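You operate a simulated robot arm through the tools that you are given. There is no shell and no other tool. Be economical: measure what you need, move in short steps, check, and stop when the job is done.

You are at the controls of a simulated robot arm. One attempt, no reset.

## Task
Press the pins of blocks 56 and 29 in to 6 mm.
Fine: 56 first; set the depth dial, lock the table at HOLD for each press and leave it locked.

The check looks at the end state, three seconds after you hand in, the way a careful person would. Anything else that was tipped, shoved, dropped, spilled or broken makes it a failure.

## Robot
A 7-joint arm with a two-finger parallel gripper, fixed in place. Base frame: the origin is at the foot of the arm, x ahead of it, y to its left, z up. Readings come in mm, degrees, newtons and seconds.
With the tool pointing down near the work surface it reaches from about 240 to 680 mm from the base axis. Its first joint turns from -66.0 to 66.0 degrees. Payload 2.4 kg.
The TCP is the grasp point between the finger pads, 30 mm short of the fingertips. In the tool frame z runs along the fingers and y along their closing line. Largest opening 94 mm; finger width 28, thickness 10; the body of the gripper, 50 by 96 mm, starts 55 mm behind the TCP.
Orientation is told as [roll, pitch, yaw] about the base's x, y, z axes, in that order, counted from this pose: with the fingers straight down and closing along the base's y, the tool's x points along the base's -x, its y along +y and its z along -z.

## Interface
- The arm moves only by the tool apply_moves. Its arguments are lists of equal length, an entry for each row: "rotation": the turn, a rotation vector about the tool's x, y, z in degrees, a list of three; "travel": the shift along the tool's x, y, z in mm, a list of three; "grip": the opening in per cent of the stroke, from 0 (shut) to 100 (fully open). In form: {"rotation": [[ax, ay, az], ...], "travel": [[x, y, z], ...], "grip": [grip, ...]}. A call has 1 to 8 rows; each row shifts and turns the commanded pose from where the row before left it, along the tool's axes as they then stand. Rows are played at 5 a second. More than 50 mm and 8.6 degrees between two rows, or a gripper value outside its range, and nothing of the call is played. A pose out of reach is approached as far as the arm can. The call stops where the force on the tool passes 40 N (or 10 N more than at its start, if that is more) or the arm is blocked; 0.2 s more then pass. Each finger travels about 153 mm/s and halts on what it meets, pressing with about 35 N; the grip force reading is that of the motor and also rises with nothing between the fingers. The clock runs only during rows and for 0.2 s after the last one: add rows that do not move to give the fingers time. The reply holds the time, the measured pose of the TCP, the force on the tool along the base axes, the opening and the grip force, in the units named above and with some noise, with the torque about the TCP (base axes, N m) and any sound that the robot's microphone picked up, and new pictures: "show" is both (left out), scene, wrist or none.
- Cameras (640 x 400 px; columns grow to the right, rows downward): "scene" is fixed at [10.6, 453, 1459.1]; the picture's right is [-0.94, -0.34, 0.00], its down [-0.15, 0.40, -0.90] and it looks along [0.31, -0.85, -0.43] (base axes); focal length 322 px, centre (320, 200). "wrist" rides on the gripper at [76, 14, -102] in the tool frame; the picture's right is [-0.18, 0.98, 0.00], its down [-0.75, -0.14, -0.64] and it looks along [-0.63, -0.12, 0.77] (tool axes); focal length 243 px, centre (320, 200). There is no depth. A picture from a camera that has moved, and an enlarged one, comes with that camera's place and axes in the base frame and with its lens.
- enlarge(camera, box): a new picture of the part [left, top, right, bottom] of that camera's present view, enlarged. It takes no simulated time.
- close_job(): hands the job in; it is judged then, once.

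Go step by step. Nothing tells you positions but the pictures and the camera data: compare them with the known pose of the tool, close in by small moves and look again before you grip or let go. The budget is 120 turns and 200 pictures, counting those below and the enlarged ones. Unless the task says otherwise, let go and move clear before handing in, and close with one line.

The tools are called as name(argument=value, ...) on one line, values as JSON. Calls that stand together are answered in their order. apply_moves: Moves the arm, as the interface text tells. Its arguments: {"type":"object","properties":{"rotation":{"type":"array","items":{"type":"array","items":{"type":"number"}}},"travel":{"type":"array","items":{"type":"array","items":{"type":"number"}}},"grip":{"type":"array","items":{"type":"number"}},"show":{"type":"string","enum":["both","scene","wrist","none"]}},"required":["rotation","travel","grip"]} The other tools are called the same way: enlarge (camera, box) takes an enlarged picture of a part of a camera's view; close_job () hands the job in.

At the start:

```text
clock: 0.0
eef_pos: [364.2, 95.0, 1254.0]
tool_rot: [0.0, 0.0, -0.1]
contact_force: [0.0, 0.7, -1.1]
torque: [0.01, -0.02, 0.02]
width: 93.9
grasp_force: 0.0
```

scene: 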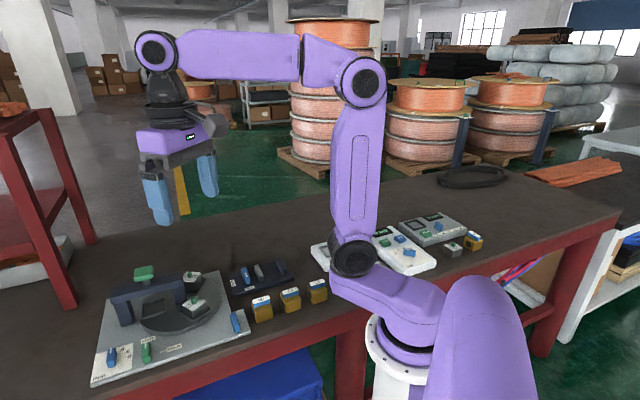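
wrist: 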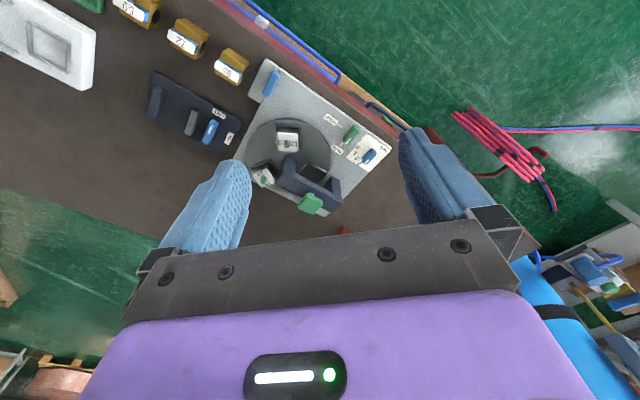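

I see a press station with a turntable on a grey plate at the left of the scene, and several blocks and boxes nearby. I will enlarge the pictures to read the labels.

enlarge(camera="scene", box=[80, 250, 260, 390])

enlarge(camera="wrist", box=[220, 50, 400, 220])

enlarge(camera="scene", box=[220, 240, 340, 330])

enlarge(camera="scene", box=[300, 200, 490, 290])

```text
2.86 times, centred on (170, 320) of scene
camera zoom: at [10.6, 453.0, 1459.1], right [-0.94, -0.34, 0.0], down [-0.15, 0.4, -0.9], along [0.31, -0.85, -0.43], focal length 919 px, centre (749, -143)
```

zoom: 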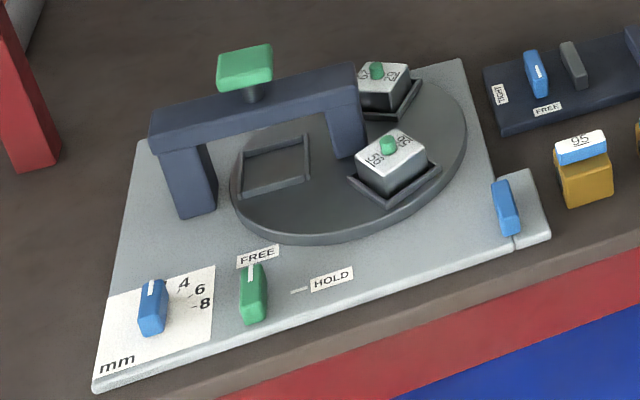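

```text
2.35 times, centred on (310, 135) of wrist
camera zoom: at [287.1, 109.9, 1357.2], right [0.18, 0.98, 0.0], down [0.75, -0.14, 0.64], along [0.63, -0.12, -0.77], focal length 571 px, centre (344, 353)
```

zoom: 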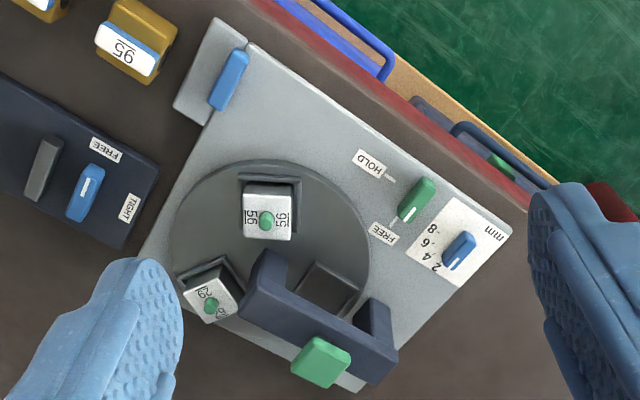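

```text
4.44 times, centred on (280, 285) of scene
camera zoom: at [10.6, 453.0, 1459.1], right [-0.94, -0.34, 0.0], down [-0.15, 0.4, -0.9], along [0.31, -0.85, -0.43], focal length 1430 px, centre (498, -178)
```

zoom: 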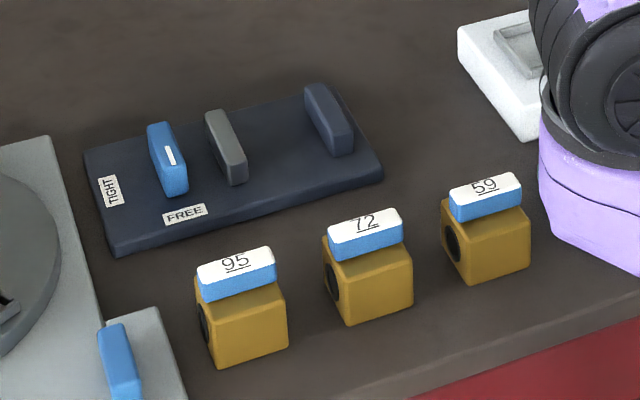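

```text
3.37 times, centred on (395, 245) of scene
camera zoom: at [10.6, 453.0, 1459.1], right [-0.94, -0.34, 0.0], down [-0.15, 0.4, -0.9], along [0.31, -0.85, -0.43], focal length 1084 px, centre (67, 48)
```

zoom: 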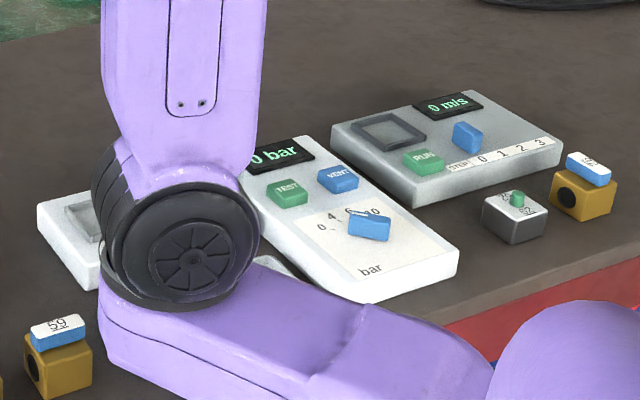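

The two blocks 56 and 29 sit on the turntable around (487,7) and (559,-64), z≈927. The press head is around (591,33,993), the green HOLD lever at (514,131,883) and the depth dial at (573,165,881). I'll bring the wrist camera closer.

apply_moves(rotation=[[0, 0, 0], [0, 0, 0], [0, 0, 0], [0, 0, 0], [0, 0, 0], [0, 0, 0]], travel=[[-8, -5, 39], [-9, -5, 39], [-9, -6, 39], [-9, -6, 39], [-9, -6, 39], [-9, -5, 40]], grip=[100, 100, 100, 100, 100, 100])

```text
clock: 1.4
eef_pos: [413.8, 64.9, 1020.2]
tool_rot: [0.1, -0.1, 0.1]
contact_force: [0.1, 1.0, 0.3]
torque: [0.03, -0.03, -0.02]
width: 93.9
grasp_force: 0.0
camera wrist: at [338.3, 78.9, 1123.3], right [0.18, 0.98, 0.0], down [0.75, -0.14, 0.64], along [0.63, -0.12, -0.77], focal length 243 px, centre (320, 200)
```

scene: 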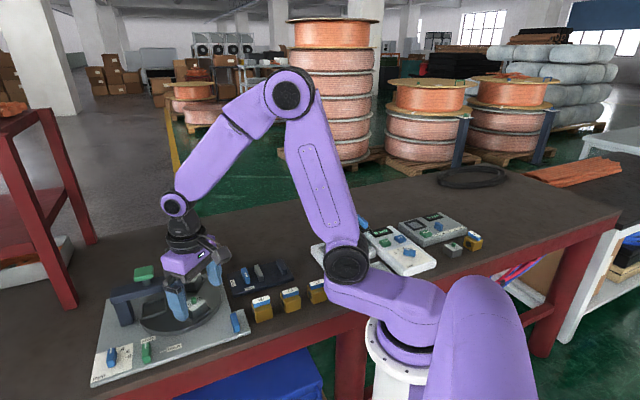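
wrist: 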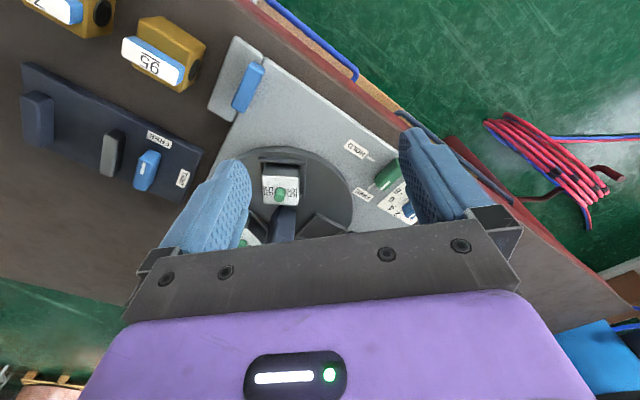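

The view is now close but the gripper hides part of the station. I'll enlarge the visible parts.

enlarge(camera="wrist", box=[190, 30, 420, 250])

enlarge(camera="wrist", box=[240, 140, 360, 250])

```text
1.82 times, centred on (305, 140) of wrist
camera zoom: at [338.3, 78.9, 1123.3], right [0.18, 0.98, 0.0], down [0.75, -0.14, 0.64], along [0.63, -0.12, -0.77], focal length 441 px, centre (347, 309)
```

zoom: 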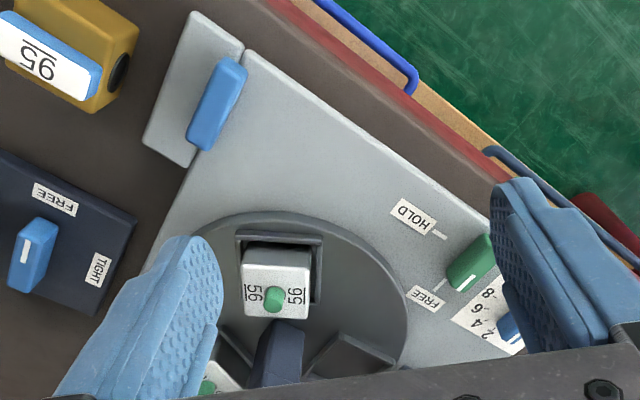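

```text
3.64 times, centred on (300, 195) of wrist
camera zoom: at [338.3, 78.9, 1123.3], right [0.18, 0.98, 0.0], down [0.75, -0.14, 0.64], along [0.63, -0.12, -0.77], focal length 882 px, centre (393, 218)
```

zoom: 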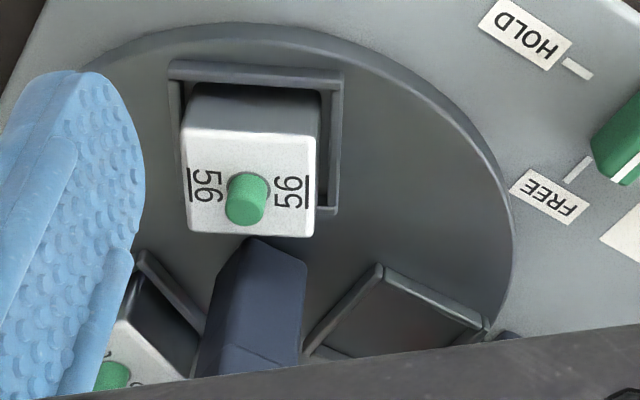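

Block 56 is confirmed, and the table lever currently stands at FREE. Next I'll look at the dial and lever up close.

apply_moves(rotation=[[0, 0, 0], [0, 0, 0], [0, 0, 0], [0, 0, 0]], travel=[[0, 30, 0], [-13, 30, 0], [-13, 30, 5], [-13, 30, 10]], grip=[100, 100, 100, 100], show="wrist")

enlarge(camera="wrist", box=[220, 90, 420, 230])

```text
clock: 2.4
eef_pos: [456.6, 184.1, 1003.8]
tool_rot: [0.1, 0.0, 0.1]
contact_force: [-0.1, -0.4, 0.8]
torque: [-0.02, -0.03, -0.01]
width: 93.8
grasp_force: 0.0
camera wrist: at [379.9, 199.5, 1107.8], right [0.18, 0.98, 0.0], down [0.75, -0.14, 0.64], along [0.63, -0.12, -0.77], focal length 243 px, centre (320, 200)
```

wrist: 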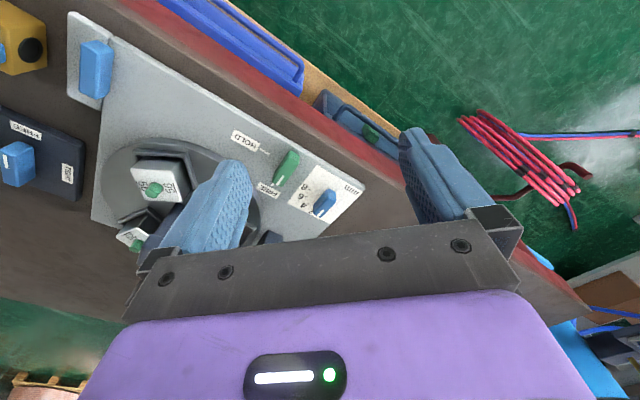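

```text
2.86 times, centred on (320, 160) of wrist
camera zoom: at [379.9, 199.5, 1107.8], right [0.18, 0.98, 0.0], down [0.75, -0.14, 0.64], along [0.63, -0.12, -0.77], focal length 693 px, centre (320, 314)
```

zoom: 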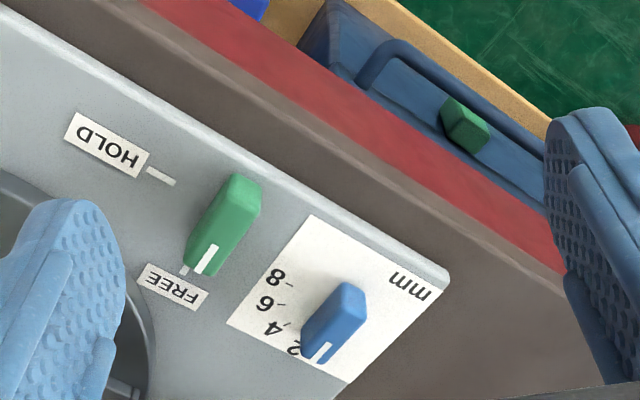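

The dial points to 2 and has ticks for 4, 6 and 8, each about 24° apart clockwise. I put its pivot at roughly (568,169) and plan to grip its bar and turn it about 47° clockwise; first I'll hover over it with the gripper aligned.

apply_moves(rotation=[[0, 0, 0], [0, 0, 0], [0, 0, 0], [0, 0, 8], [0, 0, 8], [0, 0, 8], [0, 0, 8]], travel=[[-37, -5, 20], [-37, -5, 20], [-37, -5, 20], [0, 0, 0], [0, 0, 0], [0, 0, 0], [0, 0, 0]], grip=[40, 40, 40, 40, 40, 40, 40])

enlarge(camera="scene", box=[80, 250, 260, 390])

```text
clock: 4.0
eef_pos: [565.1, 167.3, 944.1]
tool_rot: [0.0, 0.0, -32.0]
contact_force: [-0.3, 0.1, -0.5]
torque: [0.04, 0.02, 0.01]
width: 37.6
grasp_force: 0.0
camera wrist: at [509.2, 220.3, 1047.3], right [0.68, 0.73, 0.0], down [0.56, -0.52, 0.64], along [0.47, -0.44, -0.77], focal length 243 px, centre (320, 200)
```

scene: 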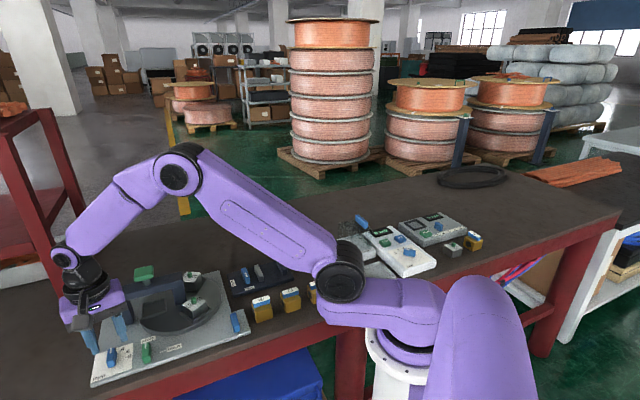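
wrist: 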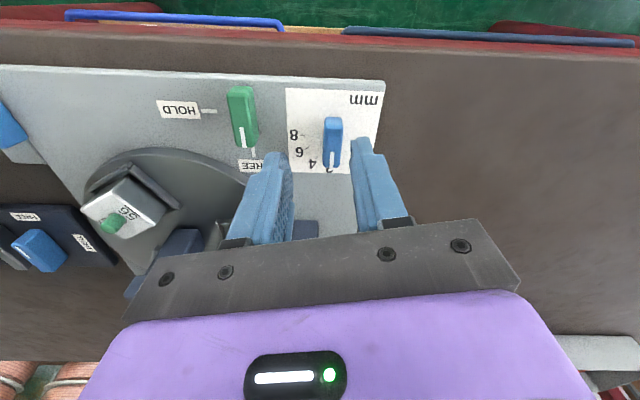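

```text
2.86 times, centred on (170, 320) of scene
camera zoom: at [10.6, 453.0, 1459.1], right [-0.94, -0.34, 0.0], down [-0.15, 0.4, -0.9], along [0.31, -0.85, -0.43], focal length 919 px, centre (749, -143)
```

zoom: 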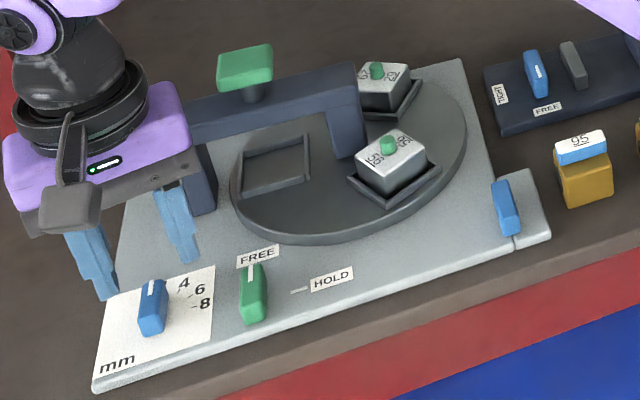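

The gripper hovers over the dial area, with the bar lying parallel to the fingers. I'll enlarge to fix the bar's exact place.

enlarge(camera="wrist", box=[220, 70, 400, 180])

```text
3.56 times, centred on (310, 125) of wrist
camera zoom: at [509.2, 220.3, 1047.3], right [0.68, 0.73, 0.0], down [0.56, -0.52, 0.64], along [0.47, -0.44, -0.77], focal length 863 px, centre (356, 467)
```

zoom: 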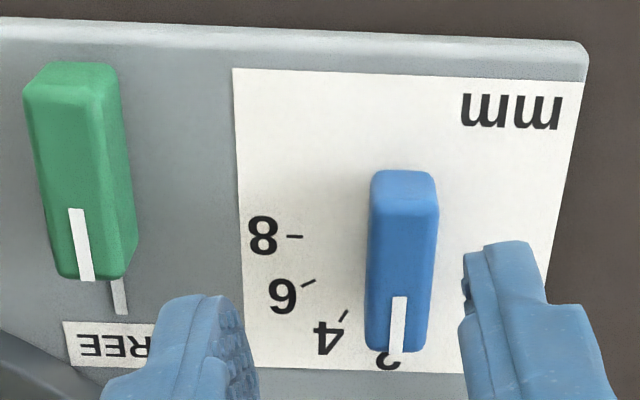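

From two views, the dial pivot is about (579,166) with the bar at −43°; ticks are 30° apart, so 6 lies 60° clockwise of 2. I'll align above it and check before lowering.

apply_moves(rotation=[[0, 0, 6], [0, 0, 5.5], [0, 0, 0], [0, 0, 0]], travel=[[0, 0, 0], [0, 0, 0], [-10.8, 8.9, 0], [0, 0, 22]], grip=[40, 40, 40, 40], show="wrist")

enlarge(camera="wrist", box=[220, 70, 400, 180])

enlarge(camera="scene", box=[70, 310, 170, 390])

```text
clock: 5.0
eef_pos: [580.9, 166.1, 921.8]
tool_rot: [0.0, -0.1, -43.6]
contact_force: [0.5, 0.1, 0.5]
torque: [-0.02, 0.0, -0.01]
width: 37.2
grasp_force: 0.1
camera wrist: at [535.4, 230.1, 1024.9], right [0.81, 0.59, 0.0], down [0.45, -0.62, 0.64], along [0.38, -0.52, -0.77], focal length 243 px, centre (320, 200)
```

wrist: 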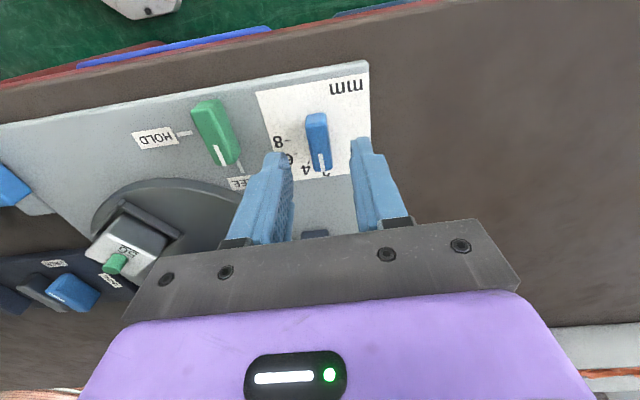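

```text
3.56 times, centred on (310, 125) of wrist
camera zoom: at [535.4, 230.1, 1024.9], right [0.81, 0.59, 0.0], down [0.45, -0.62, 0.64], along [0.38, -0.52, -0.77], focal length 863 px, centre (356, 467)
```

zoom: 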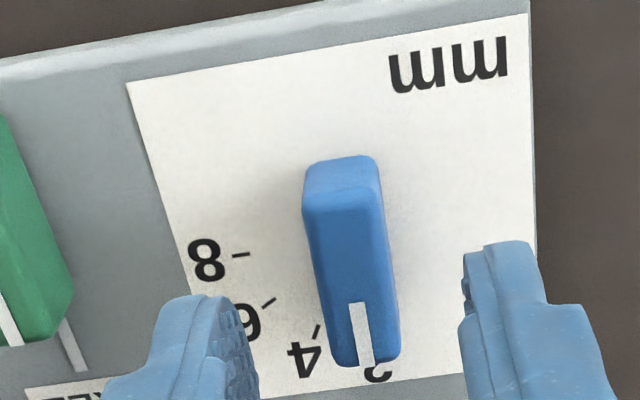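

```text
5.00 times, centred on (120, 350) of scene
camera zoom: at [10.6, 453.0, 1459.1], right [-0.94, -0.34, 0.0], down [-0.15, 0.4, -0.9], along [0.31, -0.85, -0.43], focal length 1609 px, centre (1320, -550)
```

zoom: 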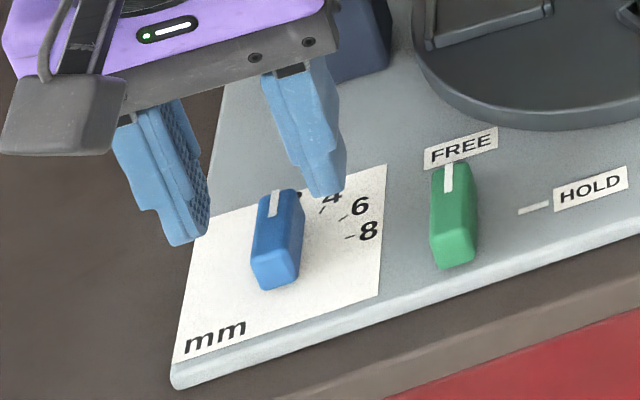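

The fingers straddle the bar well, so I will shift about 2.5 mm, lower to 898 and grip.

apply_moves(rotation=[[0, 0, 1], [0, 0, 0], [0, 0, 0], [0, 0, 0], [0, 0, 0]], travel=[[2.5, 1, 0], [0, 0, 12], [0, 0, 12], [0, 0, 0], [0, 0, 0]], grip=[40, 40, 40, 5, 5], show="wrist")

```text
clock: 6.2
eef_pos: [578.4, 167.3, 897.6]
tool_rot: [0.1, 0.0, -44.5]
contact_force: [0.8, 0.1, -1.6]
torque: [0.09, 0.02, -0.37]
width: 13.7
grasp_force: 44.8
camera wrist: at [535.1, 232.0, 1001.1], right [0.82, 0.57, 0.0], down [0.44, -0.63, 0.64], along [0.37, -0.53, -0.77], focal length 243 px, centre (320, 200)
```

wrist: 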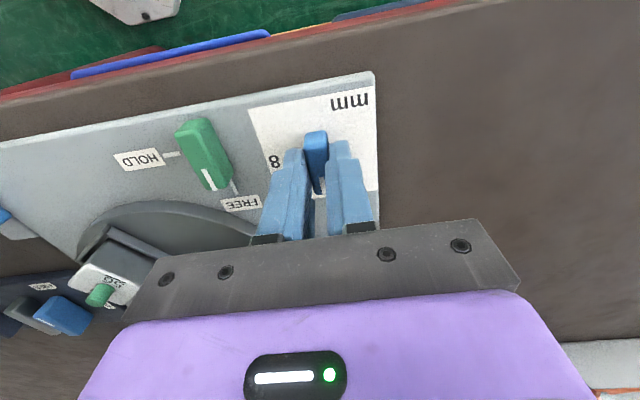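

The dial bar is gripped. Now I turn it clockwise by about 59°.

apply_moves(rotation=[[0, 0, 8.4], [0, 0, 8.4], [0, 0, 8.4], [0, 0, 8.4], [0, 0, 8.4], [0, 0, 8.4], [0, 0, 8.4], [0, 0, 0]], travel=[[0, 0, 0], [0, 0, 0], [0, 0, 0], [0, 0, 0], [0, 0, 0], [0, 0, 0], [0, 0, 0], [0, 0, 0]], grip=[5, 5, 5, 5, 5, 5, 5, 5], show="wrist")

enlarge(camera="scene", box=[70, 310, 170, 390])

```text
clock: 8.0
eef_pos: [580.3, 167.7, 897.0]
tool_rot: [0.1, 0.1, -103.4]
contact_force: [14.8, -0.5, -7.1]
torque: [-1.36, 0.06, 0.0]
width: 13.7
grasp_force: 45.1
camera wrist: at [611.6, 239.6, 1001.1], right [0.91, -0.41, 0.0], down [-0.31, -0.7, 0.64], along [-0.26, -0.59, -0.77], focal length 243 px, centre (320, 200)
```

wrist: 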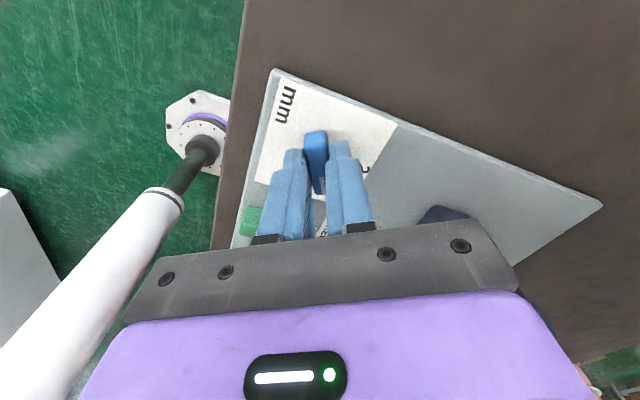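

```text
5.00 times, centred on (120, 350) of scene
camera zoom: at [11.1, 453.1, 1459.1], right [-0.94, -0.34, 0.0], down [-0.15, 0.4, -0.9], along [0.31, -0.85, -0.43], focal length 1609 px, centre (1320, -550)
```

zoom: 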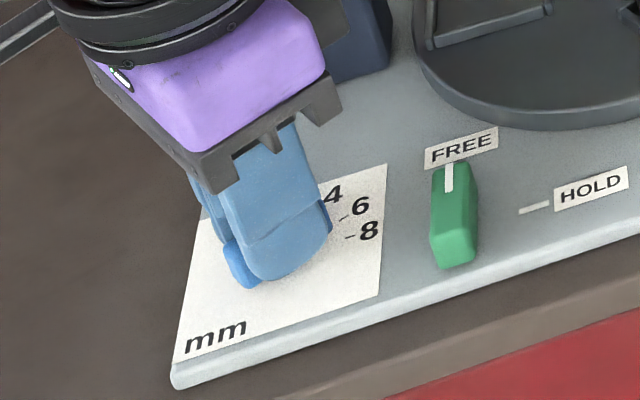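

The dial turned with the gripper. I'll release, lift and check where the mark points.

apply_moves(rotation=[[0, 0, 0], [0, 0, 0], [0, 0, 0], [0, 0, 0]], travel=[[0, 0, 0], [0, 0, 0], [0, 0, -30], [0, 0, -40]], grip=[30, 40, 40, 40], show="wrist")

enlarge(camera="scene", box=[70, 310, 170, 390])

enlarge(camera="wrist", box=[220, 70, 400, 180])

```text
clock: 9.0
eef_pos: [579.4, 167.5, 967.9]
tool_rot: [0.0, 0.0, -103.3]
contact_force: [0.4, 0.8, -0.1]
torque: [-0.02, -0.02, -0.01]
width: 37.7
grasp_force: 0.1
camera wrist: at [611.6, 239.0, 1071.1], right [0.91, -0.41, 0.0], down [-0.31, -0.7, 0.64], along [-0.26, -0.59, -0.77], focal length 243 px, centre (320, 200)
```

wrist: 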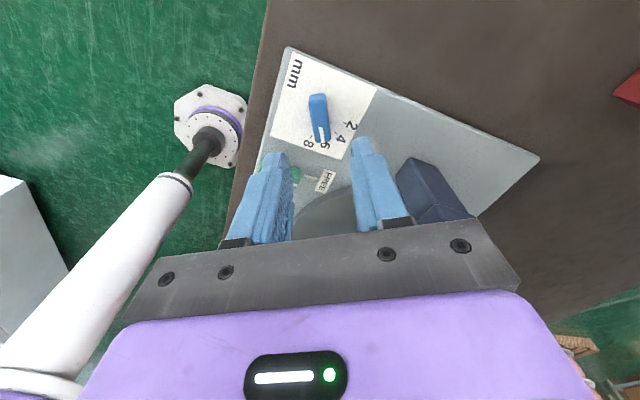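

```text
5.00 times, centred on (120, 350) of scene
camera zoom: at [10.6, 453.0, 1459.1], right [-0.94, -0.34, 0.0], down [-0.15, 0.4, -0.9], along [0.31, -0.85, -0.43], focal length 1609 px, centre (1320, -550)
```

zoom: 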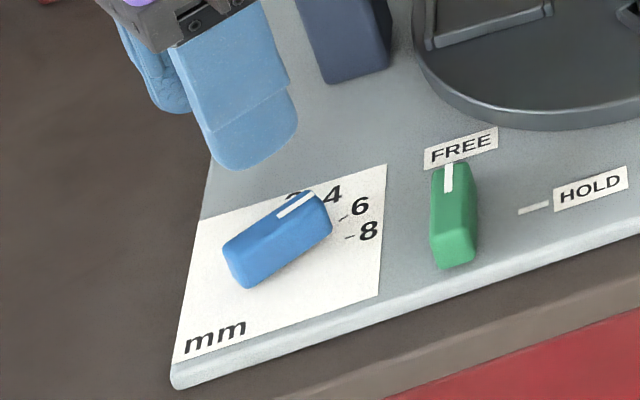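

```text
3.56 times, centred on (310, 125) of wrist
camera zoom: at [611.6, 239.0, 1071.1], right [0.91, -0.41, 0.0], down [-0.31, -0.7, 0.64], along [-0.26, -0.59, -0.77], focal length 863 px, centre (356, 467)
```

zoom: 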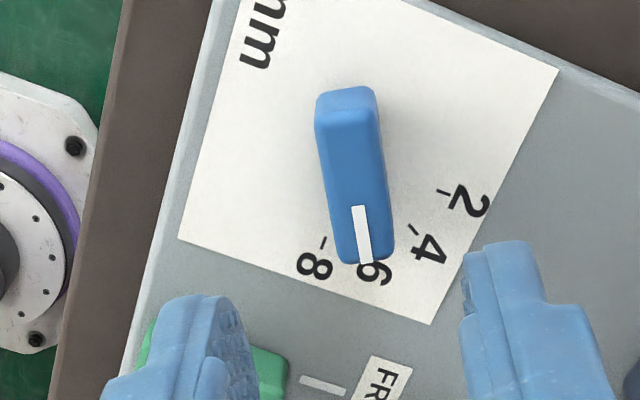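

The dial now points to 6 (bar at −105°, tick computed at −105°). Next I go up and across to look at the turntable and block 56.

apply_moves(rotation=[[0, 0, -8], [0, 0, -8], [0, 0, -8], [0, 0, -8], [0, 0, -8], [0, 0, -8], [0, 0, -8], [0, 0, -8]], travel=[[0, 0, -15], [0, 0, -15], [0, 0, -15], [0, 0, -15], [0, 0, 0], [0, 0, 0], [0, 0, 0], [0, 0, 0]], grip=[40, 50, 60, 70, 80, 90, 100, 100], show="none")

apply_moves(rotation=[[0, 0, -8], [0, 0, -8], [0, 0, -8.3], [0, 0, 0], [0, 0, 0], [0, 0, 0], [0, 0, 0]], travel=[[0, 0, 0], [0, 0, 0], [0, 0, 0], [40, 0, 0], [40, -30, 0], [40, -40, 0], [40, -40, 0]], grip=[100, 100, 100, 100, 100, 100, 100])

```text
clock: 10.8
eef_pos: [578.5, 169.7, 1028.0]
tool_rot: [0.1, 0.0, -39.2]
contact_force: [0.4, 0.0, 0.0]
torque: [0.01, -0.01, 0.02]
width: 94.0
grasp_force: 0.0
```

```text
refused: row 6 steps farther than a row can; nothing moved
```

The dial step is done. The last call was refused for one long row, so I'm redoing the move with shorter steps.

apply_moves(rotation=[[0, 0, -8], [0, 0, -8], [0, 0, -8.3], [0, 0, 0], [0, 0, 0], [0, 0, 0], [0, 0, 0]], travel=[[0, 0, 0], [0, 0, 0], [0, 0, 0], [30, -30, 0], [30, -35, 0], [30, -35, 0], [25, -40, 0]], grip=[100, 100, 100, 100, 100, 100, 100])

enlarge(camera="wrist", box=[200, 80, 440, 230])

```text
clock: 12.4
eef_pos: [434.6, 61.7, 1029.4]
tool_rot: [0.0, 0.0, -15.0]
contact_force: [-0.1, -0.1, -0.3]
torque: [0.03, -0.01, 0.02]
width: 94.0
grasp_force: 0.0
camera wrist: at [364.3, 95.5, 1131.3], right [0.43, 0.9, 0.0], down [0.69, -0.33, 0.64], along [0.58, -0.28, -0.77], focal length 243 px, centre (320, 200)
```

scene: 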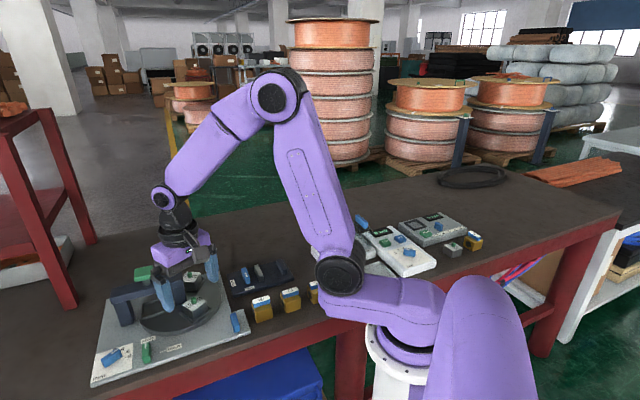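
wrist: 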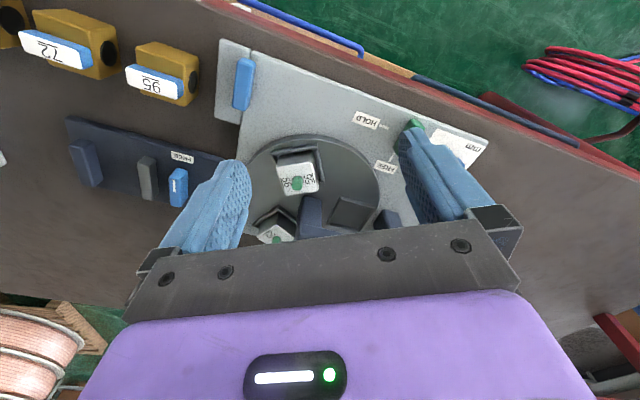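

```text
2.67 times, centred on (320, 155) of wrist
camera zoom: at [364.3, 95.5, 1131.3], right [0.43, 0.9, 0.0], down [0.69, -0.33, 0.64], along [0.58, -0.28, -0.77], focal length 647 px, centre (320, 320)
```

zoom: 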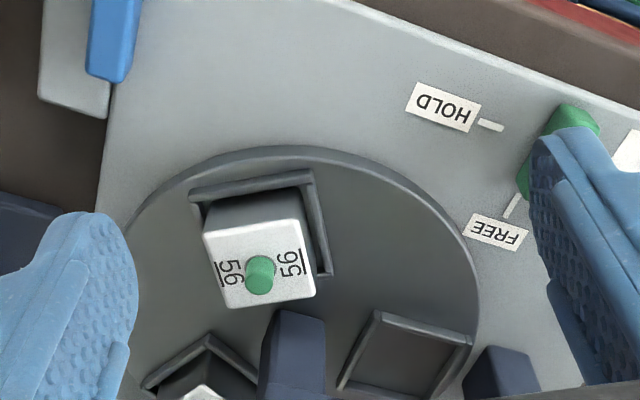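

I take block 56 to be at (489,7) with top z≈912, and the table centre at about (549,−3). My plan is to grip a block lightly with the fingertips and carry the table round on its arc, changing blocks to stay clear of the bridge. First I'll hover over 56.

apply_moves(rotation=[[0, 0, 0], [0, 0, 0], [0, 0, 1], [0, 0, 0]], travel=[[-33, -19, 0], [-33, -19, 0], [0, 0, 35], [0, 0, 40]], grip=[70, 70, 70, 70])

enlarge(camera="wrist", box=[180, 80, 420, 250])

enlarge(camera="scene", box=[100, 250, 240, 360])

```text
clock: 13.4
eef_pos: [485.3, 7.8, 953.4]
tool_rot: [-0.1, -0.1, -16.0]
contact_force: [-0.1, 0.2, 0.5]
torque: [0.04, 0.01, 0.02]
width: 65.8
grasp_force: 0.1
camera wrist: at [415.7, 44.7, 1057.3], right [0.45, 0.89, 0.0], down [0.68, -0.34, 0.64], along [0.57, -0.29, -0.77], focal length 243 px, centre (320, 200)
```

scene: 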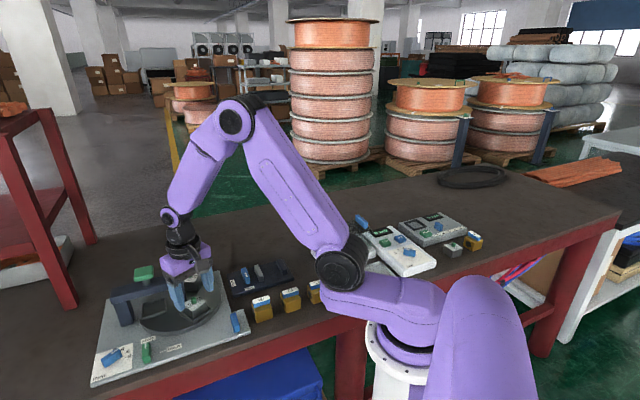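
wrist: 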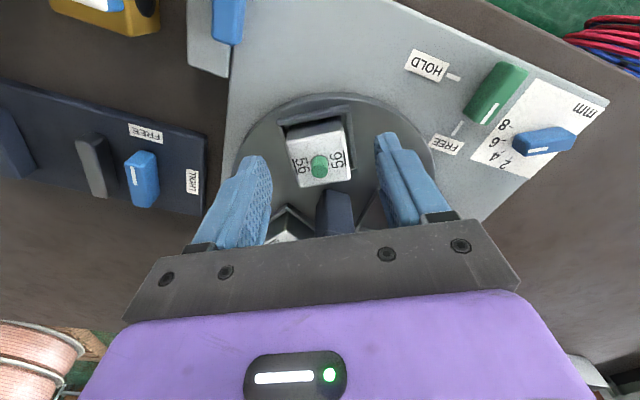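

```text
2.35 times, centred on (300, 165) of wrist
camera zoom: at [415.7, 44.7, 1057.3], right [0.45, 0.89, 0.0], down [0.68, -0.34, 0.64], along [0.57, -0.29, -0.77], focal length 571 px, centre (367, 282)
```

zoom: 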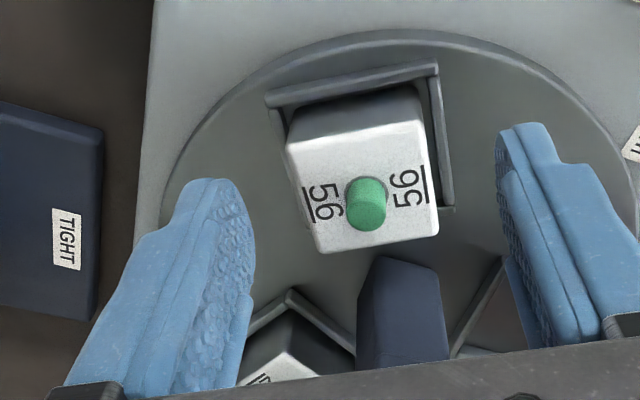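

```text
3.64 times, centred on (170, 305) of scene
camera zoom: at [10.6, 453.0, 1459.1], right [-0.94, -0.34, 0.0], down [-0.15, 0.4, -0.9], along [0.31, -0.85, -0.43], focal length 1170 px, centre (866, -182)
```

zoom: 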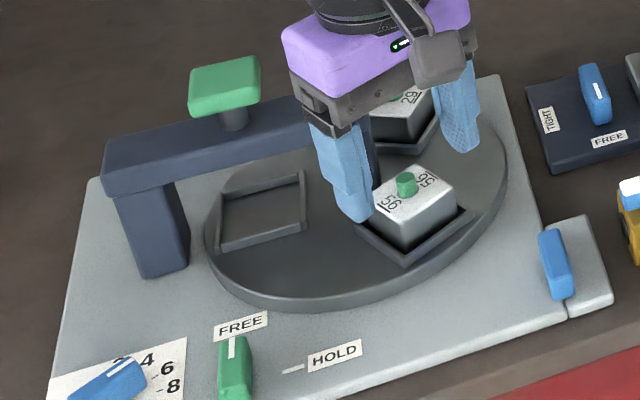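

The block measures about 38 mm, centred at (493,5.5) and turned to about 166°. I'll lower the fingertips beside it and grip.

apply_moves(rotation=[[0, 0, -2], [0, 0, 0], [0, 0, 0], [0, 0, 0], [0, 0, 0]], travel=[[0, 0, 0], [-8, -0.4, 10], [0, 0, 22], [0, 0, 0], [0, 0, 0]], grip=[70, 70, 70, 32, 32], show="wrist")

enlarge(camera="scene", box=[100, 250, 240, 360])

```text
clock: 14.6
eef_pos: [492.4, 7.0, 919.5]
tool_rot: [0.0, -0.1, -14.0]
contact_force: [-0.2, -1.2, 4.1]
torque: [-0.03, 0.06, -0.04]
width: 41.2
grasp_force: 35.0
camera wrist: at [422.3, 40.5, 1023.0], right [0.42, 0.91, 0.0], down [0.7, -0.32, 0.64], along [0.58, -0.27, -0.77], focal length 243 px, centre (320, 200)
```

wrist: 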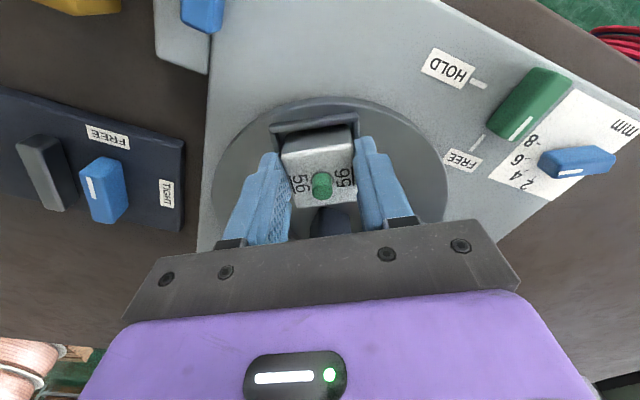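

```text
3.64 times, centred on (170, 305) of scene
camera zoom: at [10.6, 453.0, 1459.1], right [-0.94, -0.34, 0.0], down [-0.15, 0.4, -0.9], along [0.31, -0.85, -0.43], focal length 1170 px, centre (866, -182)
```

zoom: 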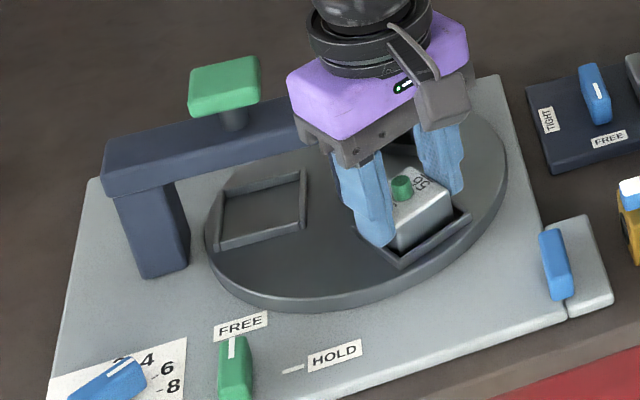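

Block 56 is held (41 mm). I'll try two 5° steps along the arc and check forces and pose.

apply_moves(rotation=[[0, 0, 5], [0, 0, 5], [0, 0, 0]], travel=[[-0.2, 4.9, 0], [-0.2, 4.9, 0], [0, 0, 0]], grip=[32, 32, 32], show="wrist")

```text
clock: 15.4
eef_pos: [494.7, 15.5, 920.1]
tool_rot: [0.0, 0.0, -24.0]
contact_force: [0.6, 0.3, -0.2]
torque: [-0.01, 0.02, -0.02]
width: 41.2
grasp_force: 34.9
camera wrist: at [432.4, 60.9, 1023.7], right [0.57, 0.82, 0.0], down [0.63, -0.44, 0.64], along [0.53, -0.36, -0.77], focal length 243 px, centre (320, 200)
```

wrist: 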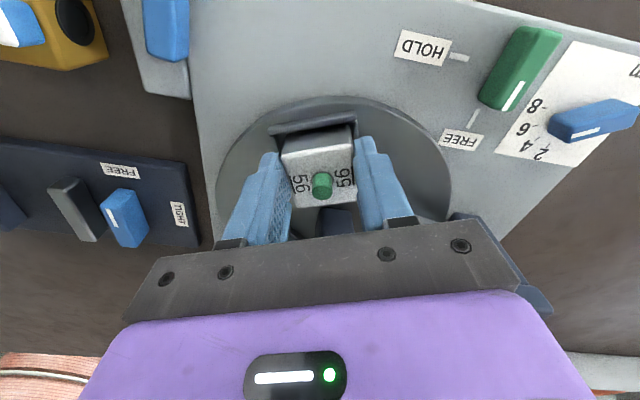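

The table follows freely with almost no force. I'll continue another 30°.

apply_moves(rotation=[[0, 0, 6], [0, 0, 6], [0, 0, 6], [0, 0, 6], [0, 0, 6], [0, 0, 0]], travel=[[-0.3, 5.9, 0], [-0.3, 5.9, 0], [-0.3, 5.9, 0], [-0.3, 5.9, 0], [-0.3, 5.9, 0], [0, 0, 0]], grip=[32, 32, 32, 32, 32, 32])

enlarge(camera="scene", box=[100, 250, 240, 360])

```text
clock: 16.8
eef_pos: [514.8, 38.5, 920.2]
tool_rot: [0.0, 0.0, -54.1]
contact_force: [-0.5, -0.2, -0.7]
torque: [0.03, -0.04, 0.01]
width: 41.4
grasp_force: 35.4
camera wrist: at [481.2, 109.6, 1024.7], right [0.9, 0.43, 0.0], down [0.33, -0.69, 0.64], along [0.27, -0.58, -0.77], focal length 243 px, centre (320, 200)
```

scene: 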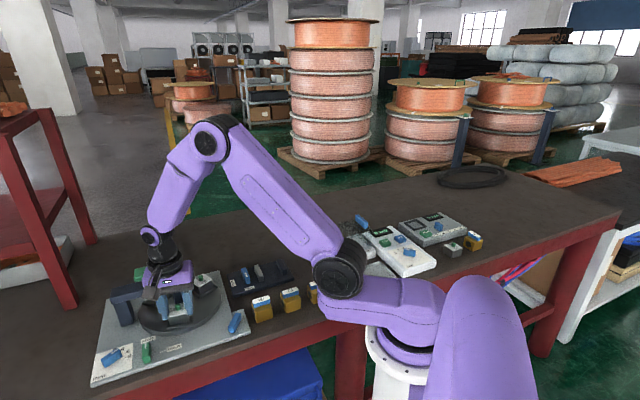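
wrist: 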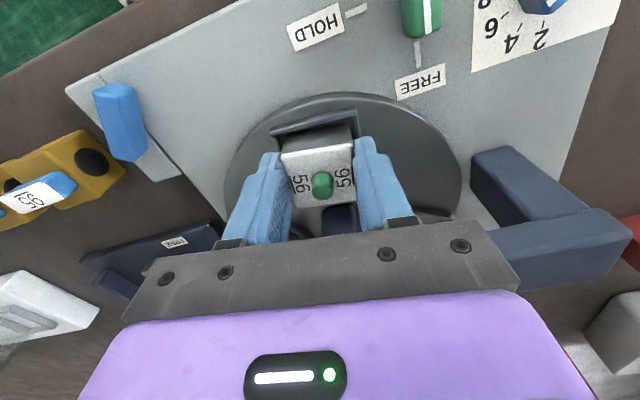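

```text
3.64 times, centred on (170, 305) of scene
camera zoom: at [10.6, 453.0, 1459.1], right [-0.94, -0.34, 0.0], down [-0.15, 0.4, -0.9], along [0.31, -0.85, -0.43], focal length 1170 px, centre (866, -182)
```

zoom: 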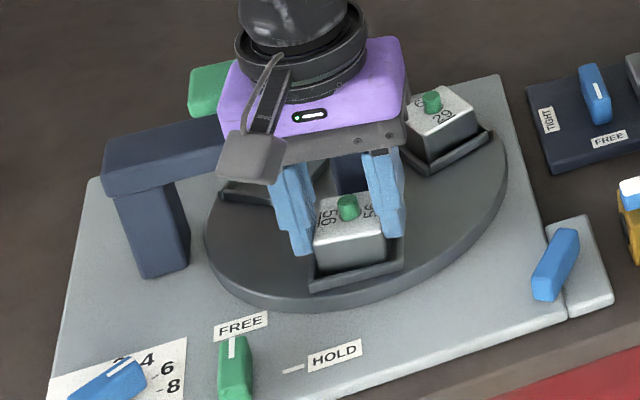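

Turning the table also turned the blue knob on the plate corner by the same angle, so that knob drives the table. I'll let go of the block and use the knob for the remaining 80°.

apply_moves(rotation=[[0, 0, 0], [0, 0, 0], [0, 0, 0], [0, 0, 0], [0, 0, -8], [0, 0, -8], [0, 0, -8], [0, 0, -8]], travel=[[0, 0, 0], [0, 0, 0], [0, 0, -40], [0, 0, -40], [0, 0, 0], [0, 0, 0], [0, 0, 0], [0, 0, 0]], grip=[65, 65, 65, 65, 65, 65, 65, 65], show="none")

apply_moves(rotation=[[0, 0, -8], [0, 0, -8], [0, 0, -6], [0, 0, 0], [0, 0, 0], [0, 0, 0], [0, 0, 0]], travel=[[0, 0, 0], [0, 0, 0], [0, 0, 0], [40, -10, 0], [40, -10, 0], [40, -10, 0], [30, -10, 0]], grip=[65, 65, 65, 65, 65, 65, 65])

enlarge(camera="scene", box=[100, 250, 260, 360])

```text
clock: 18.6
eef_pos: [513.7, 39.6, 1000.7]
tool_rot: [0.0, 0.0, -21.8]
contact_force: [-0.8, 0.1, 0.6]
torque: [0.01, 0.01, -0.03]
width: 61.3
grasp_force: 0.1
```

```text
clock: 20.2
eef_pos: [365.8, -1.8, 1003.6]
tool_rot: [0.0, 0.0, 0.0]
contact_force: [0.4, 0.1, 0.0]
torque: [0.01, 0.03, 0.05]
width: 61.1
grasp_force: 0.1
camera wrist: at [289.1, 13.8, 1106.4], right [0.18, 0.98, 0.0], down [0.75, -0.14, 0.64], along [0.63, -0.12, -0.77], focal length 243 px, centre (320, 200)
```

scene: 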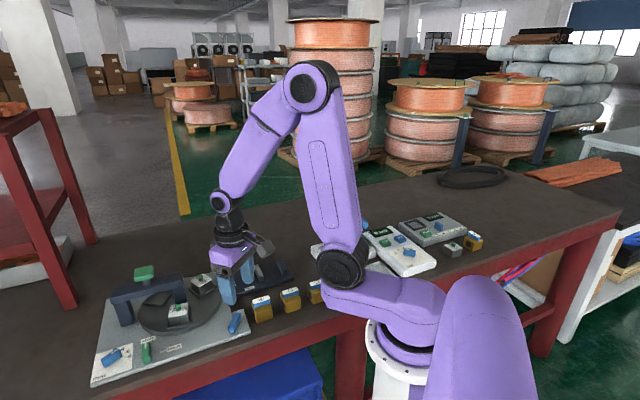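
wrist: 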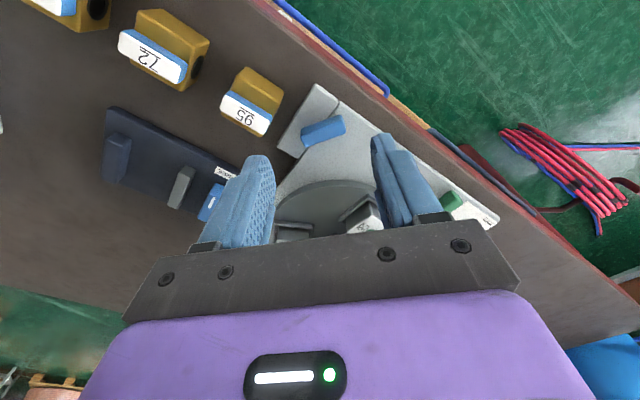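

```text
3.64 times, centred on (180, 305) of scene
camera zoom: at [10.6, 453.0, 1459.1], right [-0.94, -0.34, 0.0], down [-0.15, 0.4, -0.9], along [0.31, -0.85, -0.43], focal length 1170 px, centre (829, -182)
```

zoom: 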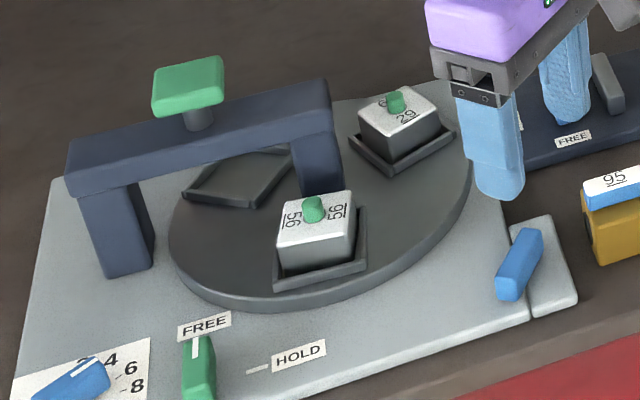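

The knob is at about (388,−2), with the bar lying at ~−81°, and the table is 40° round. I'll centre over the knob and swing the gripper to +98° so that the turn ends comfortably.

apply_moves(rotation=[[0, 0, 0], [0, 0, -8.2], [0, 0, -8.2], [0, 0, -8.2], [0, 0, -8.2], [0, 0, -8.2], [0, 0, -8.2], [0, 0, -8.2]], travel=[[-22, 0, 0], [0, 0, 0], [0, 0, 0], [0, 0, 0], [0, 0, 0], [0, 0, 0], [0, 0, 0], [0, 0, 0]], grip=[45, 45, 45, 45, 45, 45, 45, 45], show="none")

apply_moves(rotation=[[0, 0, -8.2], [0, 0, -8.2], [0, 0, -8.2], [0, 0, -8.2], [0, 0, -6], [0, 0, 0], [0, 0, 0]], travel=[[0, 0, 0], [0, 0, 0], [0, 0, 0], [0, 0, 0], [0, 0, 0], [0, 0, 40], [0, 0, 30]], grip=[45, 45, 45, 45, 45, 45, 45])

enlarge(camera="wrist", box=[220, 70, 400, 190])

```text
clock: 22.0
eef_pos: [388.4, -2.0, 1001.0]
tool_rot: [0.1, 0.1, 57.7]
contact_force: [0.3, 0.2, -0.5]
torque: [-0.01, -0.01, 0.04]
width: 42.1
grasp_force: 0.1
```

```text
clock: 23.6
eef_pos: [385.2, -1.1, 930.6]
tool_rot: [0.1, 0.0, 96.3]
contact_force: [0.2, 1.4, 0.5]
torque: [0.01, -0.02, 0.01]
width: 42.1
grasp_force: 0.1
camera wrist: at [380.2, -77.5, 1034.1], right [-1.0, 0.08, 0.0], down [0.06, 0.76, 0.64], along [0.05, 0.64, -0.77], focal length 243 px, centre (320, 200)
```

scene: 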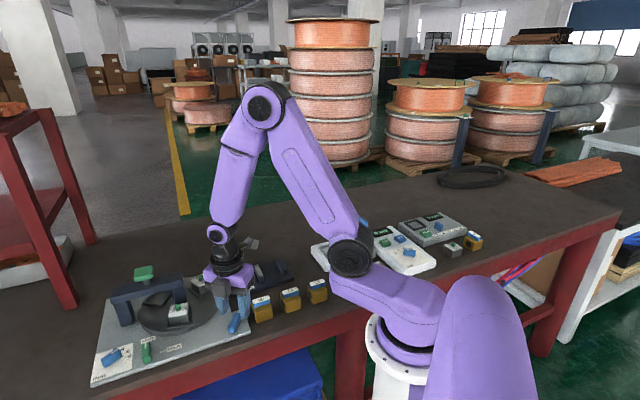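
wrist: 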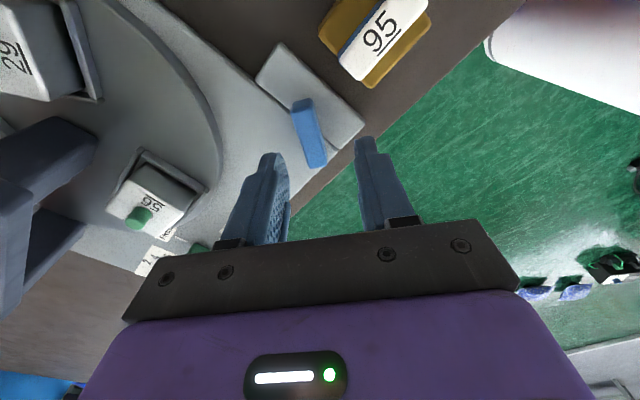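

```text
3.33 times, centred on (310, 130) of wrist
camera zoom: at [380.2, -77.5, 1034.1], right [-1.0, 0.08, 0.0], down [0.06, 0.76, 0.64], along [0.05, 0.64, -0.77], focal length 809 px, centre (353, 433)
```

zoom: 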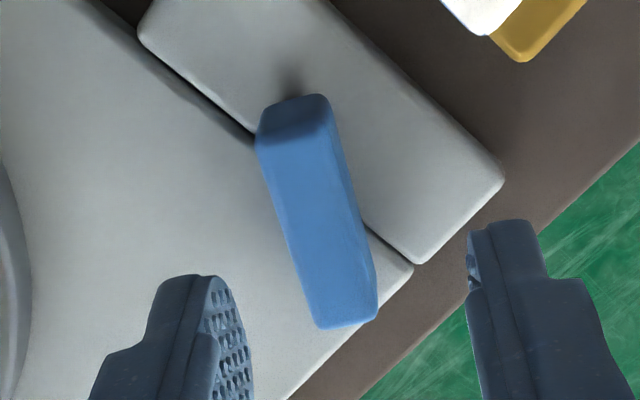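

The bar is at about (391,−3) at 98.5°. I'll align, lower and grip the knob.

apply_moves(rotation=[[0, 0, -2.2], [0, 0, 0], [0, 0, 0], [0, 0, 0], [0, 0, 0], [0, 0, 0]], travel=[[0, 0, 0], [2.7, -5.5, 0], [0, 0, 15], [0, 0, 16], [0, 0, 0], [0, 0, 0]], grip=[45, 45, 45, 45, 5, 5], show="wrist")

```text
clock: 25.0
eef_pos: [391.6, -2.5, 900.5]
tool_rot: [0.0, 0.1, 98.4]
contact_force: [-0.6, 1.4, 0.4]
torque: [0.38, 0.02, -0.01]
width: 14.7
grasp_force: 44.9
camera wrist: at [389.7, -79.9, 1004.2], right [-1.0, 0.04, 0.0], down [0.03, 0.77, 0.64], along [0.02, 0.64, -0.77], focal length 243 px, centre (320, 200)
```

wrist: 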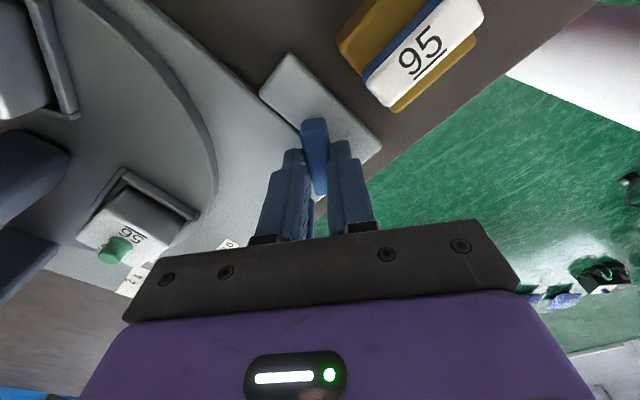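

The knob is gripped. I turn it 64° clockwise first, watching the forces.

apply_moves(rotation=[[0, 0, 8], [0, 0, 8], [0, 0, 8], [0, 0, 8], [0, 0, 8], [0, 0, 8], [0, 0, 8], [0, 0, 8]], travel=[[0, 0, 0], [0, 0, 0], [0, 0, 0], [0, 0, 0], [0, 0, 0], [0, 0, 0], [0, 0, 0], [0, 0, 0]], grip=[5, 5, 5, 5, 5, 5, 5, 5])

enlarge(camera="scene", box=[100, 250, 260, 360])

```text
clock: 26.8
eef_pos: [393.7, -3.9, 900.4]
tool_rot: [0.0, -0.1, 34.3]
contact_force: [-2.7, -1.4, 33.1]
torque: [-0.12, 0.21, 0.02]
width: 14.8
grasp_force: 44.8
camera wrist: at [321.8, -33.6, 1003.1], right [-0.4, 0.92, 0.0], down [0.7, 0.31, 0.64], along [0.59, 0.26, -0.77], focal length 243 px, centre (320, 200)
```

scene: 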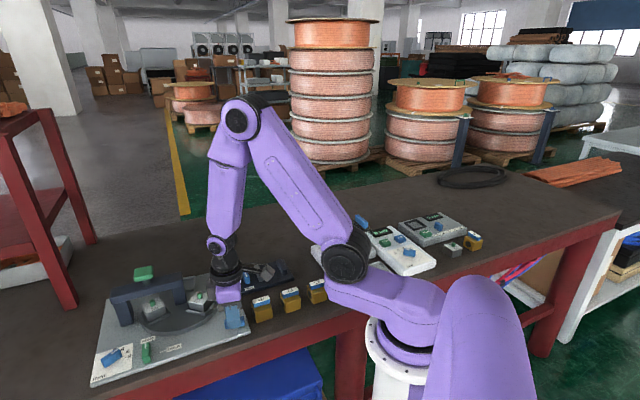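
wrist: 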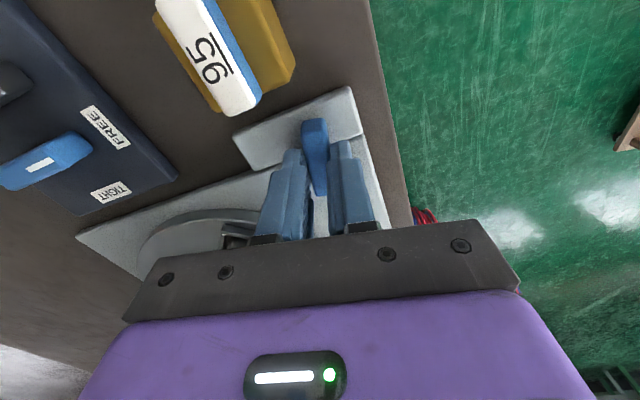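

```text
3.64 times, centred on (180, 305) of scene
camera zoom: at [10.1, 453.0, 1459.1], right [-0.94, -0.34, 0.0], down [-0.15, 0.4, -0.9], along [0.31, -0.85, -0.43], focal length 1170 px, centre (829, -182)
```

zoom: 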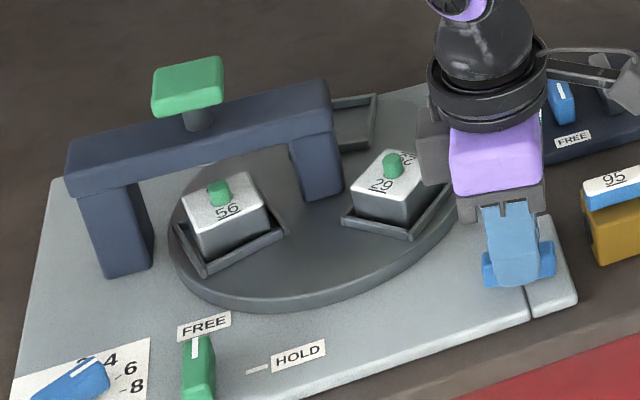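

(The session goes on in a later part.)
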